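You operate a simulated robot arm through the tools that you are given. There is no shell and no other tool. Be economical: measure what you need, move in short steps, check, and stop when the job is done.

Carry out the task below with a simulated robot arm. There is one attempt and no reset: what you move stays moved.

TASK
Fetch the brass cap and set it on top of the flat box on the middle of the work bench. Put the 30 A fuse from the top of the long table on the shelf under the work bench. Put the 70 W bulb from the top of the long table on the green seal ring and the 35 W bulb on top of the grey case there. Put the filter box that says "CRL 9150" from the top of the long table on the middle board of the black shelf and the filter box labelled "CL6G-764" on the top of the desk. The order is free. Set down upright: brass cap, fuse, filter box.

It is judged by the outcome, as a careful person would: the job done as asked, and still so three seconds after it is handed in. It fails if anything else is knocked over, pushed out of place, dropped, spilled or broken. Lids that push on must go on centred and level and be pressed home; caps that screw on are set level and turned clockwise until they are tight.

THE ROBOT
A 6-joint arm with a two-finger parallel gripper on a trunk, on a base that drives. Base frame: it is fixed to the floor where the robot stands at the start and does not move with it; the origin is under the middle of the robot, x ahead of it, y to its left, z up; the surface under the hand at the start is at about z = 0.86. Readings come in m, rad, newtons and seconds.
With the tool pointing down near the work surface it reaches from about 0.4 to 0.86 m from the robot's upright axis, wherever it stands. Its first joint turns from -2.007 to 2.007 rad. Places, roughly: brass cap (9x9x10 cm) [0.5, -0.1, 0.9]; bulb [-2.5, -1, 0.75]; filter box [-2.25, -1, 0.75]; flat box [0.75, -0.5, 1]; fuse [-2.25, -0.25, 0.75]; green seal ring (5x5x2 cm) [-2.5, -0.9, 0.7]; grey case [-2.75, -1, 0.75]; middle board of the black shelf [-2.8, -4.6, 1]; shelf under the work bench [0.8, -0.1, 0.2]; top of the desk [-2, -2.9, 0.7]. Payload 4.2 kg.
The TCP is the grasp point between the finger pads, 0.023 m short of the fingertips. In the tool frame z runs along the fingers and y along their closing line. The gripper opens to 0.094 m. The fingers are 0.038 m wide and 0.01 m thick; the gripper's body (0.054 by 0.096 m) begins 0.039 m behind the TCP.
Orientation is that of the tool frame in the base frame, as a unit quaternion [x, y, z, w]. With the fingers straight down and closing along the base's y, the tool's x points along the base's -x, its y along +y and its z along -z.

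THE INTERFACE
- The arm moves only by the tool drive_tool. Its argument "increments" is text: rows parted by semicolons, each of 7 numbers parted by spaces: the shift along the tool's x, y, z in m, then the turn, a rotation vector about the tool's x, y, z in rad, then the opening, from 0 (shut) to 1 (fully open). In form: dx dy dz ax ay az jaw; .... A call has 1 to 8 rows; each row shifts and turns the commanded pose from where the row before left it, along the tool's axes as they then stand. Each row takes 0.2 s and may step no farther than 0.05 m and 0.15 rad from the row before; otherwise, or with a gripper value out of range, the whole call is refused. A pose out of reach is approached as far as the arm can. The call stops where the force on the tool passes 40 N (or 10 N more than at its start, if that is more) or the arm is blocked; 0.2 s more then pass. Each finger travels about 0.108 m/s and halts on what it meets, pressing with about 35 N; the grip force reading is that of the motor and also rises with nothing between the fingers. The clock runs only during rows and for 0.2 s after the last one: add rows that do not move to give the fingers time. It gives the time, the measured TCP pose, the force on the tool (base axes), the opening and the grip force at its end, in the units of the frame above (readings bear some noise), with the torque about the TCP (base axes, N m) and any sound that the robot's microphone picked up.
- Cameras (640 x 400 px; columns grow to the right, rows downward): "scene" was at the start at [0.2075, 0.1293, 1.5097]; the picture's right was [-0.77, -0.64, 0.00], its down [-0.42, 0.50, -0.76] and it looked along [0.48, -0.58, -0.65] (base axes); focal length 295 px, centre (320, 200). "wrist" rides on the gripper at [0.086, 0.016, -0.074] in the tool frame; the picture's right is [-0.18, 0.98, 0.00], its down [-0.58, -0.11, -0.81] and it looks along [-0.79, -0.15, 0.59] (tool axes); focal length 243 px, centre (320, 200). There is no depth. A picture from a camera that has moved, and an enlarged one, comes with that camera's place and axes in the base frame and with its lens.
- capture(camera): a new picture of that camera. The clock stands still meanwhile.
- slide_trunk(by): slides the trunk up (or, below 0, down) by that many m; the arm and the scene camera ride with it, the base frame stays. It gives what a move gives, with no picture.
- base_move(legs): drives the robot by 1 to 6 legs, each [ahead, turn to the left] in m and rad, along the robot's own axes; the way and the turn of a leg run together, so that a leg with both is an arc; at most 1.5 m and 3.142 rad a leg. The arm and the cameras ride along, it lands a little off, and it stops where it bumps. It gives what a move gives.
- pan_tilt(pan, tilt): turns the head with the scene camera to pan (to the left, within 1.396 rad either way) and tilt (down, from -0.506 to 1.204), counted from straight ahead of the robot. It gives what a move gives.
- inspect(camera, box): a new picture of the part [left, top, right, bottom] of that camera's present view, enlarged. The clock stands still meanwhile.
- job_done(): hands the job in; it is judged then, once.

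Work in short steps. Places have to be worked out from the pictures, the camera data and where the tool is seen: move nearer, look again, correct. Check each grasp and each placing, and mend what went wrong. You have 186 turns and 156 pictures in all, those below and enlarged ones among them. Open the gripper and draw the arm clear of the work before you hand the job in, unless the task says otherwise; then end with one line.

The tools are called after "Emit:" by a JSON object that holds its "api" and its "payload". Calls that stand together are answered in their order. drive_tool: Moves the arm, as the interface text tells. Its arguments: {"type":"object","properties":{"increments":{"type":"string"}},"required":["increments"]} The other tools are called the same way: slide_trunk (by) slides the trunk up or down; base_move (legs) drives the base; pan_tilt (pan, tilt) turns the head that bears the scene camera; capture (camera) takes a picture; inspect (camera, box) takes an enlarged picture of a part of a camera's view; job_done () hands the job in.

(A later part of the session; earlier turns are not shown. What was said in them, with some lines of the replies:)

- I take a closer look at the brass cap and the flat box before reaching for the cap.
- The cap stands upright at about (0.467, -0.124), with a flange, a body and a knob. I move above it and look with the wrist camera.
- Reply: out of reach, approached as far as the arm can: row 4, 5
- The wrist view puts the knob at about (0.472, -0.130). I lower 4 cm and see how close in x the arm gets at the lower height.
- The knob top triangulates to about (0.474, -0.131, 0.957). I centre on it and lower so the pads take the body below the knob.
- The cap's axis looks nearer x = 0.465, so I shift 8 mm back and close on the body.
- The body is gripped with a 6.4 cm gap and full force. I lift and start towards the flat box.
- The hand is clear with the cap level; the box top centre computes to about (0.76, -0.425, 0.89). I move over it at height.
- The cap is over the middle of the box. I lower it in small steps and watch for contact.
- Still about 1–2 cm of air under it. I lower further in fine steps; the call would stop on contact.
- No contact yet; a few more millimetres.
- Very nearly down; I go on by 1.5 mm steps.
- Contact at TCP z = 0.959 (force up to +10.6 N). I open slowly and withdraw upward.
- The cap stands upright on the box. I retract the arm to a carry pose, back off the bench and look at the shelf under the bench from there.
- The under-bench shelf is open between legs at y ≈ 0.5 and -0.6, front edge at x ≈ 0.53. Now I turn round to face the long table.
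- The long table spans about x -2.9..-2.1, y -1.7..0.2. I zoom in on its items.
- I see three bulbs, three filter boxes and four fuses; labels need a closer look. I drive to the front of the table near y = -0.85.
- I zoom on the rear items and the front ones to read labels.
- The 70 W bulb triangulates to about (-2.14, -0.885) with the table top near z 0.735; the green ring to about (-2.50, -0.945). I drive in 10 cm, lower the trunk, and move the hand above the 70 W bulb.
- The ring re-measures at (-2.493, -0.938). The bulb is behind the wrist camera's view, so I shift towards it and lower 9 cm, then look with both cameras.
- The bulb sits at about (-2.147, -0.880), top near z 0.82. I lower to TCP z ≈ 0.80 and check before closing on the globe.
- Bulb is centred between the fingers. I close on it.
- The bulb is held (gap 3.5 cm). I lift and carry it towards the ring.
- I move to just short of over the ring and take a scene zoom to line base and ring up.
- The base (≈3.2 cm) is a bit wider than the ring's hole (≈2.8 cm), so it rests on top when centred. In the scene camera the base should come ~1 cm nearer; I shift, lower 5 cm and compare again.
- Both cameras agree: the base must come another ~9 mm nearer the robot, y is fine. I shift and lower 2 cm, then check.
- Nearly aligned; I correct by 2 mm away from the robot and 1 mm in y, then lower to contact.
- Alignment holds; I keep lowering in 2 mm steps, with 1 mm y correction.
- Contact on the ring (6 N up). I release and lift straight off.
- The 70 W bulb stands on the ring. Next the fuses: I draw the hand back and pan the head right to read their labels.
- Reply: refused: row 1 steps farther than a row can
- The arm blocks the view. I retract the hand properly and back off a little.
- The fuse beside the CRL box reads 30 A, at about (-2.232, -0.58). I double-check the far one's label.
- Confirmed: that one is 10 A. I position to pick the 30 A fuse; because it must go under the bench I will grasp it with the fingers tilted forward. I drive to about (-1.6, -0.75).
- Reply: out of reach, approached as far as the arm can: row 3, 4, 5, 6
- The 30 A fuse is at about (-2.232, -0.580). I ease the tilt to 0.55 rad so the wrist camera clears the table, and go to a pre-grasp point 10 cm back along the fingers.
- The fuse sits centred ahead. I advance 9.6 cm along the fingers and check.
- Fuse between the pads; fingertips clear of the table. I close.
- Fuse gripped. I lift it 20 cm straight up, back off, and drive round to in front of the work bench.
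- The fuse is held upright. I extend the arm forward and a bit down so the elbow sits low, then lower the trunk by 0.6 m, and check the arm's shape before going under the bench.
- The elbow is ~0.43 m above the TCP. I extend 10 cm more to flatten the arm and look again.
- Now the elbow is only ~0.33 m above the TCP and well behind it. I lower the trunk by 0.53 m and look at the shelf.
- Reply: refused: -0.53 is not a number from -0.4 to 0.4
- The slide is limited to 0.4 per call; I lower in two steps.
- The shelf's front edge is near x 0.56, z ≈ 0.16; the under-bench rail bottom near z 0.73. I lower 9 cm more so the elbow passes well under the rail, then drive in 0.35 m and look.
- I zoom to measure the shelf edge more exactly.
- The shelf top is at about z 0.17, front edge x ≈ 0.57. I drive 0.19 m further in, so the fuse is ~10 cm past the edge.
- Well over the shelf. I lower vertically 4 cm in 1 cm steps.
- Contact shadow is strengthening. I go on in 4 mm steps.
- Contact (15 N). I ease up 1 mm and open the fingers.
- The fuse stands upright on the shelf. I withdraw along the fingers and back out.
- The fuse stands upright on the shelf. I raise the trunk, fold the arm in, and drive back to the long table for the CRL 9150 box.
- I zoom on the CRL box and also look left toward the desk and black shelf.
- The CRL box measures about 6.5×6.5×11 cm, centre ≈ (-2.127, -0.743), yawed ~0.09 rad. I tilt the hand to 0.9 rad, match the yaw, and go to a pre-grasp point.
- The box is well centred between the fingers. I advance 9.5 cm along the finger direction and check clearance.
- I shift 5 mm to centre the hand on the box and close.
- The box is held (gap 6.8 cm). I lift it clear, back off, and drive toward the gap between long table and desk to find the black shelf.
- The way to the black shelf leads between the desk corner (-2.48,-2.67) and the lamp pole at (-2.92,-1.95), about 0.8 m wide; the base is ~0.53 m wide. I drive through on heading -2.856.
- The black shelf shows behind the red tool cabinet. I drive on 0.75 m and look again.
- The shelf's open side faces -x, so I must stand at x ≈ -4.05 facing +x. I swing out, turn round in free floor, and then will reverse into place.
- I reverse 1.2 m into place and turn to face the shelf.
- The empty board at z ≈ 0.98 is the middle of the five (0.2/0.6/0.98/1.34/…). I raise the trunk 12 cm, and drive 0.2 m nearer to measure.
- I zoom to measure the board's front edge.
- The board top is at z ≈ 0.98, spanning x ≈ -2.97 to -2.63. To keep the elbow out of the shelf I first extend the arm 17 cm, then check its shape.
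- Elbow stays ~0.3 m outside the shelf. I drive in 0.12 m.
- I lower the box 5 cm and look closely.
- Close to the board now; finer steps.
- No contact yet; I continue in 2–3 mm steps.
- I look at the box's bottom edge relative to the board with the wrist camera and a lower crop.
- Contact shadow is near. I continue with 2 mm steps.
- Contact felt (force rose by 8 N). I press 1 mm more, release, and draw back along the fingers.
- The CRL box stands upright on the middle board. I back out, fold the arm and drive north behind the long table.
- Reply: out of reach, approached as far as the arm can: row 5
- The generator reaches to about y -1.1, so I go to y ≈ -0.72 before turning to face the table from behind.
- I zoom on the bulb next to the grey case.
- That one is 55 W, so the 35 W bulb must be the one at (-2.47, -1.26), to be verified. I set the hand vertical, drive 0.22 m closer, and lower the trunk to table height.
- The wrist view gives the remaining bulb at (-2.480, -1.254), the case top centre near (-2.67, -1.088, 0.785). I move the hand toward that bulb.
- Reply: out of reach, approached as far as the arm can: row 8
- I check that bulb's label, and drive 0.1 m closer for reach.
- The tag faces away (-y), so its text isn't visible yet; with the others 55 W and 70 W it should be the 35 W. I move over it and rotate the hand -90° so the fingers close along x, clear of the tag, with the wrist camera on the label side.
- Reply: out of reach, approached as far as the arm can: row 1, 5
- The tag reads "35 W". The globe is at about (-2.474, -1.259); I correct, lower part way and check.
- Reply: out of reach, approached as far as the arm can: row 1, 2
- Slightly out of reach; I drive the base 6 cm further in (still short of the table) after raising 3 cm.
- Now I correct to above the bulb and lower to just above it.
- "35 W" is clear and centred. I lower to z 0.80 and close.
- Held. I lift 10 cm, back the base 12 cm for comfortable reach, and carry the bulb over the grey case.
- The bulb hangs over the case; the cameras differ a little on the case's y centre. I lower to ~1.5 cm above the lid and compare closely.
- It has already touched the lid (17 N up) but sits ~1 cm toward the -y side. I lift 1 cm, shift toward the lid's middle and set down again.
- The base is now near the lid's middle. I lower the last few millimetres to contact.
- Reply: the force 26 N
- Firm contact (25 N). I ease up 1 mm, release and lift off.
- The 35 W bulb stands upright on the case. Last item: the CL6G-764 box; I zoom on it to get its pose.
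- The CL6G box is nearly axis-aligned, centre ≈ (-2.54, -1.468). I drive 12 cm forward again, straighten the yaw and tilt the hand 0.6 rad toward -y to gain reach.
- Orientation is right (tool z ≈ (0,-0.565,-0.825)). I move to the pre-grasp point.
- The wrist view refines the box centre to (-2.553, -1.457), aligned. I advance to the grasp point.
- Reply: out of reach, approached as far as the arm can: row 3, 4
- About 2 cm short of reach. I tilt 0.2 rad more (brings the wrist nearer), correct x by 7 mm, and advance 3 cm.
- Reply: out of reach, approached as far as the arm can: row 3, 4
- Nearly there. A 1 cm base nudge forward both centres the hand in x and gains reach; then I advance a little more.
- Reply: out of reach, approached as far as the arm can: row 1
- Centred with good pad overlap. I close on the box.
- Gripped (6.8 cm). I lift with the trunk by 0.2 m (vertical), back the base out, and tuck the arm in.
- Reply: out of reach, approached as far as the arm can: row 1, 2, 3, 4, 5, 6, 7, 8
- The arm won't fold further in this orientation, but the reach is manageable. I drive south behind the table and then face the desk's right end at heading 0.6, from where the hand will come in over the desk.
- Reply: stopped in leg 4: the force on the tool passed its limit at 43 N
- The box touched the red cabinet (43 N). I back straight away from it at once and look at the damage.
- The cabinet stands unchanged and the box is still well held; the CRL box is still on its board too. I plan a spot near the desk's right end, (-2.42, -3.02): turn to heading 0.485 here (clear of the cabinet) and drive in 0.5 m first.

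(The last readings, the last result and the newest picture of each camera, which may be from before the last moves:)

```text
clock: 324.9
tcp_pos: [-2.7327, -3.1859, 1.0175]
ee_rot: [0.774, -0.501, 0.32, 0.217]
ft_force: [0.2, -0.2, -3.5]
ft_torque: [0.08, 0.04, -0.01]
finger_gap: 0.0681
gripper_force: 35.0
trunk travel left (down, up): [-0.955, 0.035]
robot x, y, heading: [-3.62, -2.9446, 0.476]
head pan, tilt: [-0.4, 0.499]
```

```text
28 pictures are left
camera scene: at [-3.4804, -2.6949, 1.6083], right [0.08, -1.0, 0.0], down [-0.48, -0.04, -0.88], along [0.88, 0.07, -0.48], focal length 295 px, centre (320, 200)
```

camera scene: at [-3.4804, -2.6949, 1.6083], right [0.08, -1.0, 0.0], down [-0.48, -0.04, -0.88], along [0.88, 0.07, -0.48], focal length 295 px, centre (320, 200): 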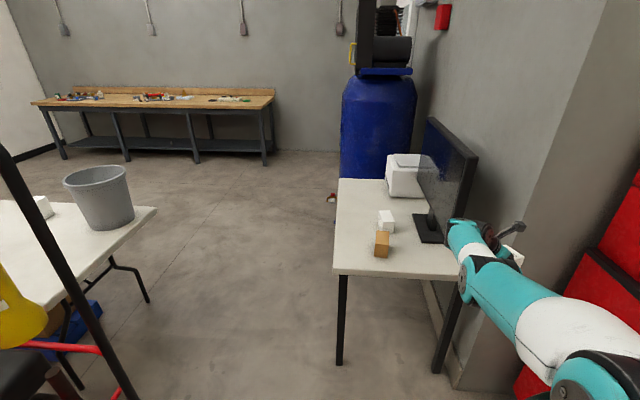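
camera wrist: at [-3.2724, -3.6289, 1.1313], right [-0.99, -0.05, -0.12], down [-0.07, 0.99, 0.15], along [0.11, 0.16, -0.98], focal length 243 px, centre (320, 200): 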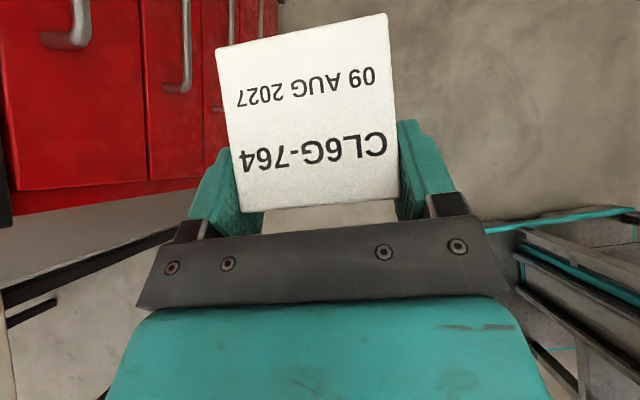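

Path is clear. I drive the remaining 0.345 m.

Emit:
{"api": "base_move", "payload": {"legs": [[0.345, 0]]}}

Emit:
{"api": "capture", "payload": {"camera": "scene"}}

Emit:
{"api": "capture", "payload": {"camera": "wrist"}}

```text
clock: 327.2
tcp_pos: [-2.4264, -3.021, 1.0168]
ee_rot: [0.776, -0.499, 0.321, 0.215]
ft_force: [-0.8, 0.4, -3.7]
ft_torque: [0.14, 0.04, 0.04]
finger_gap: 0.0681
gripper_force: 34.8
trunk travel left (down, up): [-0.955, 0.035]
robot x, y, heading: [-3.3143, -2.7853, 0.487]
head pan, tilt: [-0.4, 0.499]
```

```text
27 pictures are left
camera scene: at [-3.1764, -2.5347, 1.6083], right [0.08, -1.0, 0.0], down [-0.48, -0.04, -0.88], along [0.87, 0.07, -0.48], focal length 295 px, centre (320, 200)
```

scene: 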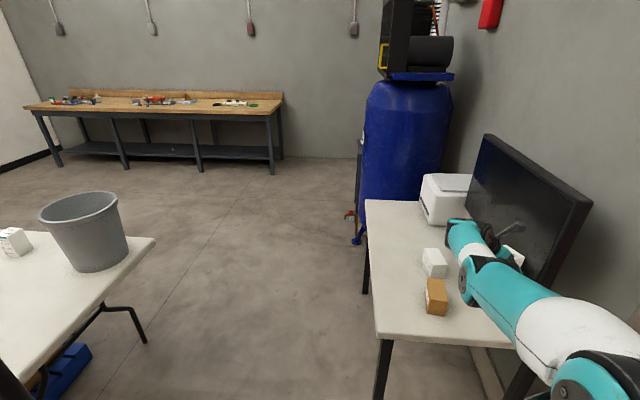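

```text
26 pictures are left
camera wrist: at [-2.4352, -3.0366, 1.1312], right [-0.95, -0.29, -0.12], down [-0.3, 0.94, 0.15], along [0.07, 0.18, -0.98], focal length 243 px, centre (320, 200)
```

wrist: 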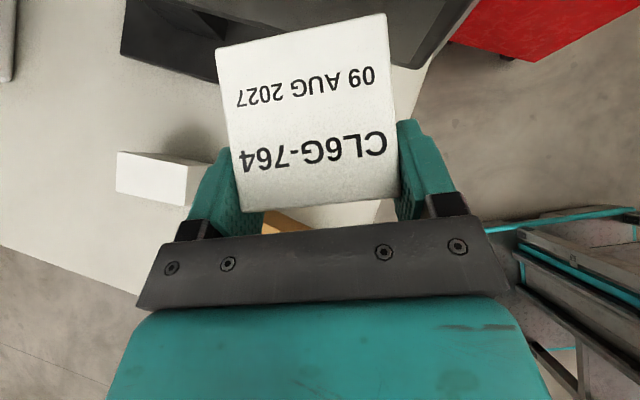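

The box is over the free right-end area of the desk, ~10 cm clear of the monitor. I lower the trunk 0.14 m and check the height.

Emit:
{"api": "slide_trunk", "payload": {"by": -0.14}}

Emit:
{"api": "pan_tilt", "payload": {"pan": -0.75, "tilt": 0.65}}

Emit:
{"api": "capture", "payload": {"camera": "scene"}}

Emit:
{"api": "capture", "payload": {"camera": "wrist"}}

```text
clock: 328.8
tcp_pos: [-2.4265, -3.0219, 0.8765]
ee_rot: [0.775, -0.499, 0.322, 0.216]
ft_force: [0.2, 0.3, -4.7]
ft_torque: [0.12, 0.04, -0.04]
finger_gap: 0.0681
gripper_force: 35.3
trunk travel left (down, up): [-0.815, 0.175]
robot x, y, heading: [-3.3118, -2.7856, 0.486]
head pan, tilt: [-0.4, 0.499]
```

```text
clock: 329.7
tcp_pos: [-2.4267, -3.0228, 0.8759]
ee_rot: [0.776, -0.499, 0.321, 0.215]
ft_force: [0.4, 0.7, -4.3]
ft_torque: [0.08, 0.02, -0.01]
finger_gap: 0.068
gripper_force: 34.9
trunk travel left (down, up): [-0.815, 0.175]
robot x, y, heading: [-3.3138, -2.7844, 0.483]
head pan, tilt: [-0.75, 0.649]
```

```text
25 pictures are left
camera scene: at [-3.1833, -2.5652, 1.455], right [-0.26, -0.96, 0.0], down [-0.58, 0.16, -0.8], along [0.77, -0.21, -0.6], focal length 295 px, centre (320, 200)
```

scene: 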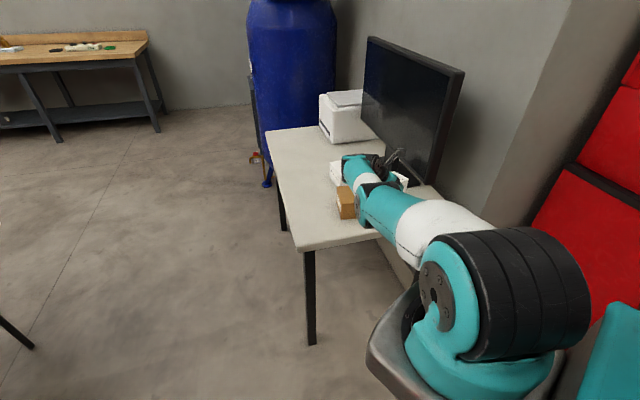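

```text
24 pictures are left
camera wrist: at [-2.4353, -3.0365, 0.9911], right [-0.95, -0.28, -0.12], down [-0.3, 0.94, 0.15], along [0.07, 0.18, -0.98], focal length 243 px, centre (320, 200)
```

wrist: 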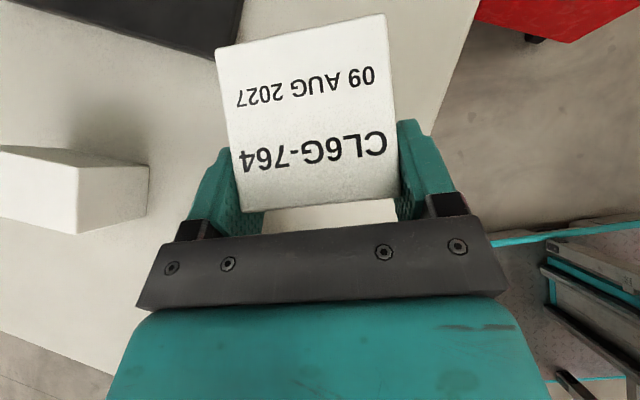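

Clear of monitor base, white and brown boxes. I lower the trunk another 4 cm, then feel for the desk with small arm steps.

Emit:
{"api": "slide_trunk", "payload": {"by": -0.035}}

Emit:
{"api": "drive_tool", "payload": {"increments": "-0.0021 0 0.0021 0 0 0 0.5; -0.0021 0 0.0021 0 0 0 0.5; 0 0 0 0 0 0 0.5"}}

Emit:
{"api": "capture", "payload": {"camera": "wrist"}}

```text
clock: 330.5
tcp_pos: [-2.426, -3.0233, 0.8415]
ee_rot: [0.776, -0.499, 0.321, 0.215]
ft_force: [0.3, -0.2, -4.2]
ft_torque: [0.08, 0.08, 0.0]
finger_gap: 0.0678
gripper_force: 34.9
trunk travel left (down, up): [-0.78, 0.21]
robot x, y, heading: [-3.3142, -2.7869, 0.486]
head pan, tilt: [-0.75, 0.649]
```

```text
clock: 331.3
tcp_pos: [-2.4248, -3.0225, 0.8387]
ee_rot: [0.774, -0.5, 0.323, 0.215]
ft_force: [-4.1, 2.9, 14.7]
ft_torque: [-0.47, -0.57, -0.06]
finger_gap: 0.068
gripper_force: 34.7
trunk travel left (down, up): [-0.78, 0.21]
robot x, y, heading: [-3.3134, -2.7834, 0.48]
head pan, tilt: [-0.75, 0.649]
```

```text
23 pictures are left
camera wrist: at [-2.4357, -3.0365, 0.9532], right [-0.95, -0.28, -0.12], down [-0.3, 0.94, 0.14], along [0.07, 0.17, -0.98], focal length 243 px, centre (320, 200)
```

wrist: 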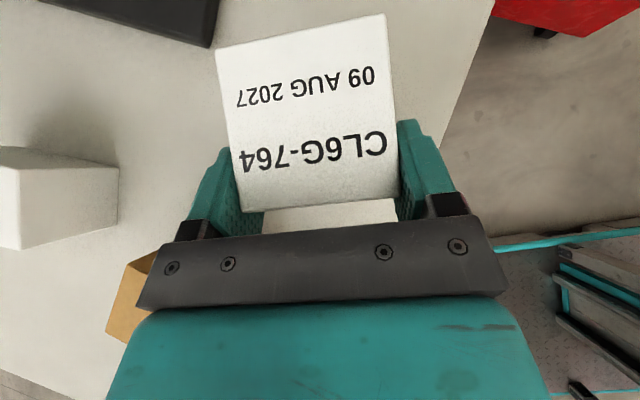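

Contact with the desk at the box's forward bottom edge (~19 N), so the box is slightly pitched in the grip. I press 2–3 mm more to level it, watching the force.

Emit:
{"api": "drive_tool", "payload": {"increments": "-0.0011 0 0.0011 0 0 0 0.5; 0 0 0 0 0 0 0.5"}}

Emit:
{"api": "inspect", "payload": {"camera": "scene", "box": [320, 130, 440, 230]}}

```text
clock: 331.9
tcp_pos: [-2.4258, -3.0227, 0.839]
ee_rot: [0.774, -0.499, 0.324, 0.215]
ft_force: [-9.1, 3.3, 27.5]
ft_torque: [-0.53, -0.82, -0.05]
finger_gap: 0.0676
gripper_force: 35.0
trunk travel left (down, up): [-0.78, 0.21]
robot x, y, heading: [-3.3139, -2.7845, 0.481]
head pan, tilt: [-0.75, 0.649]
```

```text
4.00 times, centred on (380, 180) of scene
camera zoom: at [-3.1854, -2.5645, 1.4202], right [-0.26, -0.96, 0.0], down [-0.58, 0.16, -0.8], along [0.77, -0.21, -0.6], focal length 1180 px, centre (80, 280)
```

zoom: 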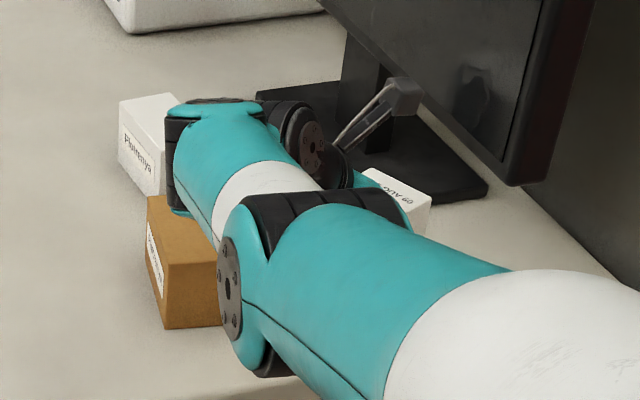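

The box is down between monitor base and desk end. I release slowly.

Emit:
{"api": "drive_tool", "payload": {"increments": "0.0011 0 -0.0011 0 0 0 0.5; 0 0 0 0 0 0 0.74; 0 0 0 0 0 0 0.8; 0 0 0 0 0 0 1; 0 0 0 0 0 0 1"}}

Emit:
{"api": "capture", "payload": {"camera": "wrist"}}

```text
clock: 333.1
tcp_pos: [-2.4248, -3.0225, 0.8359]
ee_rot: [0.776, -0.499, 0.321, 0.216]
ft_force: [0.5, 0.3, 0.1]
ft_torque: [0.0, 0.02, -0.04]
finger_gap: 0.094
gripper_force: 0.0
trunk travel left (down, up): [-0.78, 0.21]
robot x, y, heading: [-3.3145, -2.7869, 0.485]
head pan, tilt: [-0.75, 0.649]
```

```text
21 pictures are left
camera wrist: at [-2.4351, -3.0366, 0.9501], right [-0.95, -0.28, -0.12], down [-0.3, 0.94, 0.15], along [0.07, 0.18, -0.98], focal length 243 px, centre (320, 200)
```

wrist: 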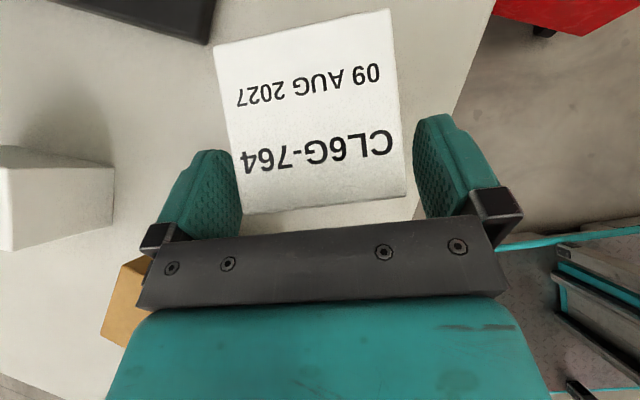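

The box stands on the desk. I withdraw 6 cm along the fingers, then raise the trunk.

Emit:
{"api": "drive_tool", "payload": {"increments": "0 0 -0.02 0 0 0 1; 0 0 -0.02 0 0 0 1; 0 0 -0.025 0 0 0 1; 0 0 0 0 0 0 1"}}

Emit:
{"api": "slide_trunk", "payload": {"by": 0.2}}

Emit:
{"api": "base_move", "payload": {"legs": [[-0.5, 0]]}}

Emit:
{"api": "pan_tilt", "payload": {"pan": -0.65, "tilt": 0.45}}

Emit:
{"api": "capture", "payload": {"camera": "scene"}}

```text
clock: 334.1
tcp_pos: [-2.4129, -2.9833, 0.8723]
ee_rot: [0.775, -0.499, 0.32, 0.216]
ft_force: [-0.3, 0.0, 1.0]
ft_torque: [0.0, 0.0, 0.02]
finger_gap: 0.094
gripper_force: 0.1
out of reach, approached as far as the arm can: row 1, 2, 3
trunk travel left (down, up): [-0.78, 0.21]
robot x, y, heading: [-3.3129, -2.7835, 0.484]
head pan, tilt: [-0.75, 0.649]
```

```text
clock: 336.2
tcp_pos: [-2.4132, -2.9835, 1.0732]
ee_rot: [0.775, -0.499, 0.32, 0.216]
ft_force: [0.5, -0.4, 0.7]
ft_torque: [0.02, -0.02, 0.01]
finger_gap: 0.0944
gripper_force: 0.0
trunk travel left (down, up): [-0.98, 0.01]
robot x, y, heading: [-3.3144, -2.7874, 0.483]
head pan, tilt: [-0.75, 0.649]
```

```text
clock: 339.1
tcp_pos: [-2.85, -3.2216, 1.0728]
ee_rot: [0.772, -0.505, 0.319, 0.22]
ft_force: [-0.2, 0.3, -0.6]
ft_torque: [-0.02, 0.03, -0.02]
finger_gap: 0.0938
gripper_force: 0.1
trunk travel left (down, up): [-0.98, 0.01]
robot x, y, heading: [-3.7483, -3.009, 0.466]
head pan, tilt: [-0.75, 0.649]
```

```text
clock: 339.9
tcp_pos: [-2.8504, -3.2223, 1.0725]
ee_rot: [0.772, -0.506, 0.319, 0.218]
ft_force: [0.3, -0.6, 0.3]
ft_torque: [0.02, 0.0, -0.01]
finger_gap: 0.0939
gripper_force: 0.0
trunk travel left (down, up): [-0.98, 0.01]
robot x, y, heading: [-3.745, -3.0074, 0.475]
head pan, tilt: [-0.649, 0.45]
```

```text
20 pictures are left
camera scene: at [-3.6081, -2.784, 1.6377], right [-0.18, -0.98, 0.0], down [-0.43, 0.08, -0.9], along [0.89, -0.16, -0.44], focal length 295 px, centre (320, 200)
```

scene: 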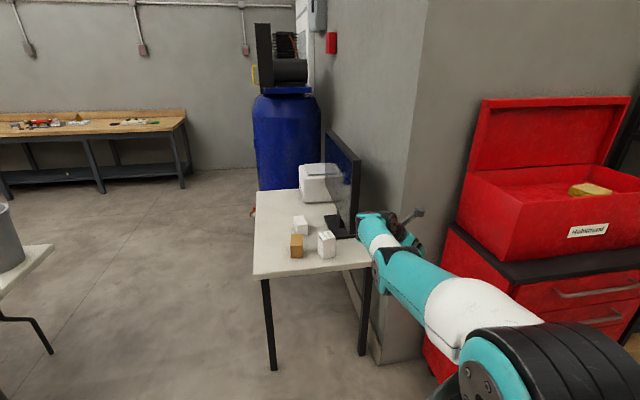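

I zoom to confirm the box on the desk, then back off clear.

Emit:
{"api": "inspect", "payload": {"camera": "scene", "box": [250, 190, 390, 285]}}

Emit:
{"api": "base_move", "payload": {"legs": [[-0.35, 0]]}}

Emit:
{"api": "pan_tilt", "payload": {"pan": -1.0, "tilt": 0.4}}

Emit:
{"api": "capture", "payload": {"camera": "scene"}}

```text
4.21 times, centred on (320, 238) of scene
camera zoom: at [-3.6081, -2.784, 1.6377], right [-0.18, -0.98, 0.0], down [-0.43, 0.08, -0.9], along [0.89, -0.16, -0.44], focal length 1242 px, centre (320, 42)
```

zoom: 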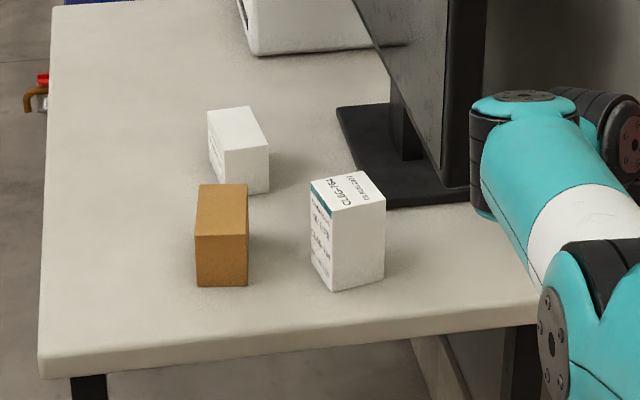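

```text
clock: 342.1
tcp_pos: [-3.1671, -3.3814, 1.0727]
ee_rot: [0.772, -0.504, 0.319, 0.219]
ft_force: [1.0, 0.1, -0.7]
ft_torque: [-0.05, 0.0, -0.01]
finger_gap: 0.0938
gripper_force: 0.0
trunk travel left (down, up): [-0.98, 0.01]
robot x, y, heading: [-4.0642, -3.1707, 0.469]
head pan, tilt: [-0.649, 0.45]
```

```text
clock: 343.0
tcp_pos: [-3.1677, -3.3802, 1.0728]
ee_rot: [0.772, -0.504, 0.319, 0.218]
ft_force: [0.1, 0.5, -0.5]
ft_torque: [-0.04, 0.0, 0.03]
finger_gap: 0.0939
gripper_force: 0.0
trunk travel left (down, up): [-0.98, 0.01]
robot x, y, heading: [-4.0641, -3.1718, 0.47]
head pan, tilt: [-1.0, 0.4]
```

```text
18 pictures are left
camera scene: at [-3.9357, -2.9751, 1.6424], right [-0.5, -0.86, 0.0], down [-0.34, 0.2, -0.92], along [0.8, -0.46, -0.39], focal length 295 px, centre (320, 200)
```

scene: 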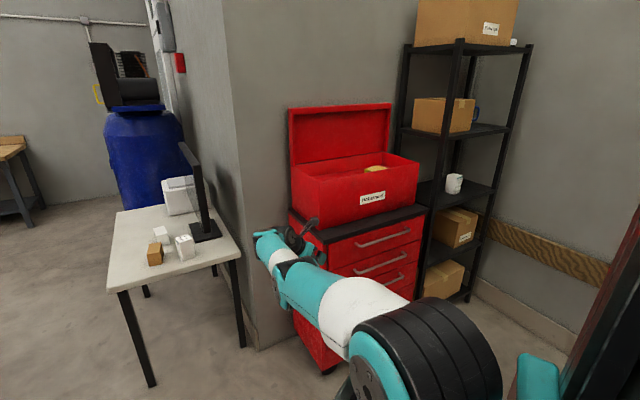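

Everything is placed: the CL6G box on the desk, the CRL box on the middle of the five boards, and the cabinet undisturbed. The gripper is open and the arm is clear, so I hand in.

Emit:
{"api": "job_done", "payload": {}}

```text
The job is handed in.
```

All six items are placed as asked and the job is handed in. While I carried the CL6G-764 box, it bumped the red tool cabinet once with about 43 N. I saw no displacement of the cabinet afterwards.
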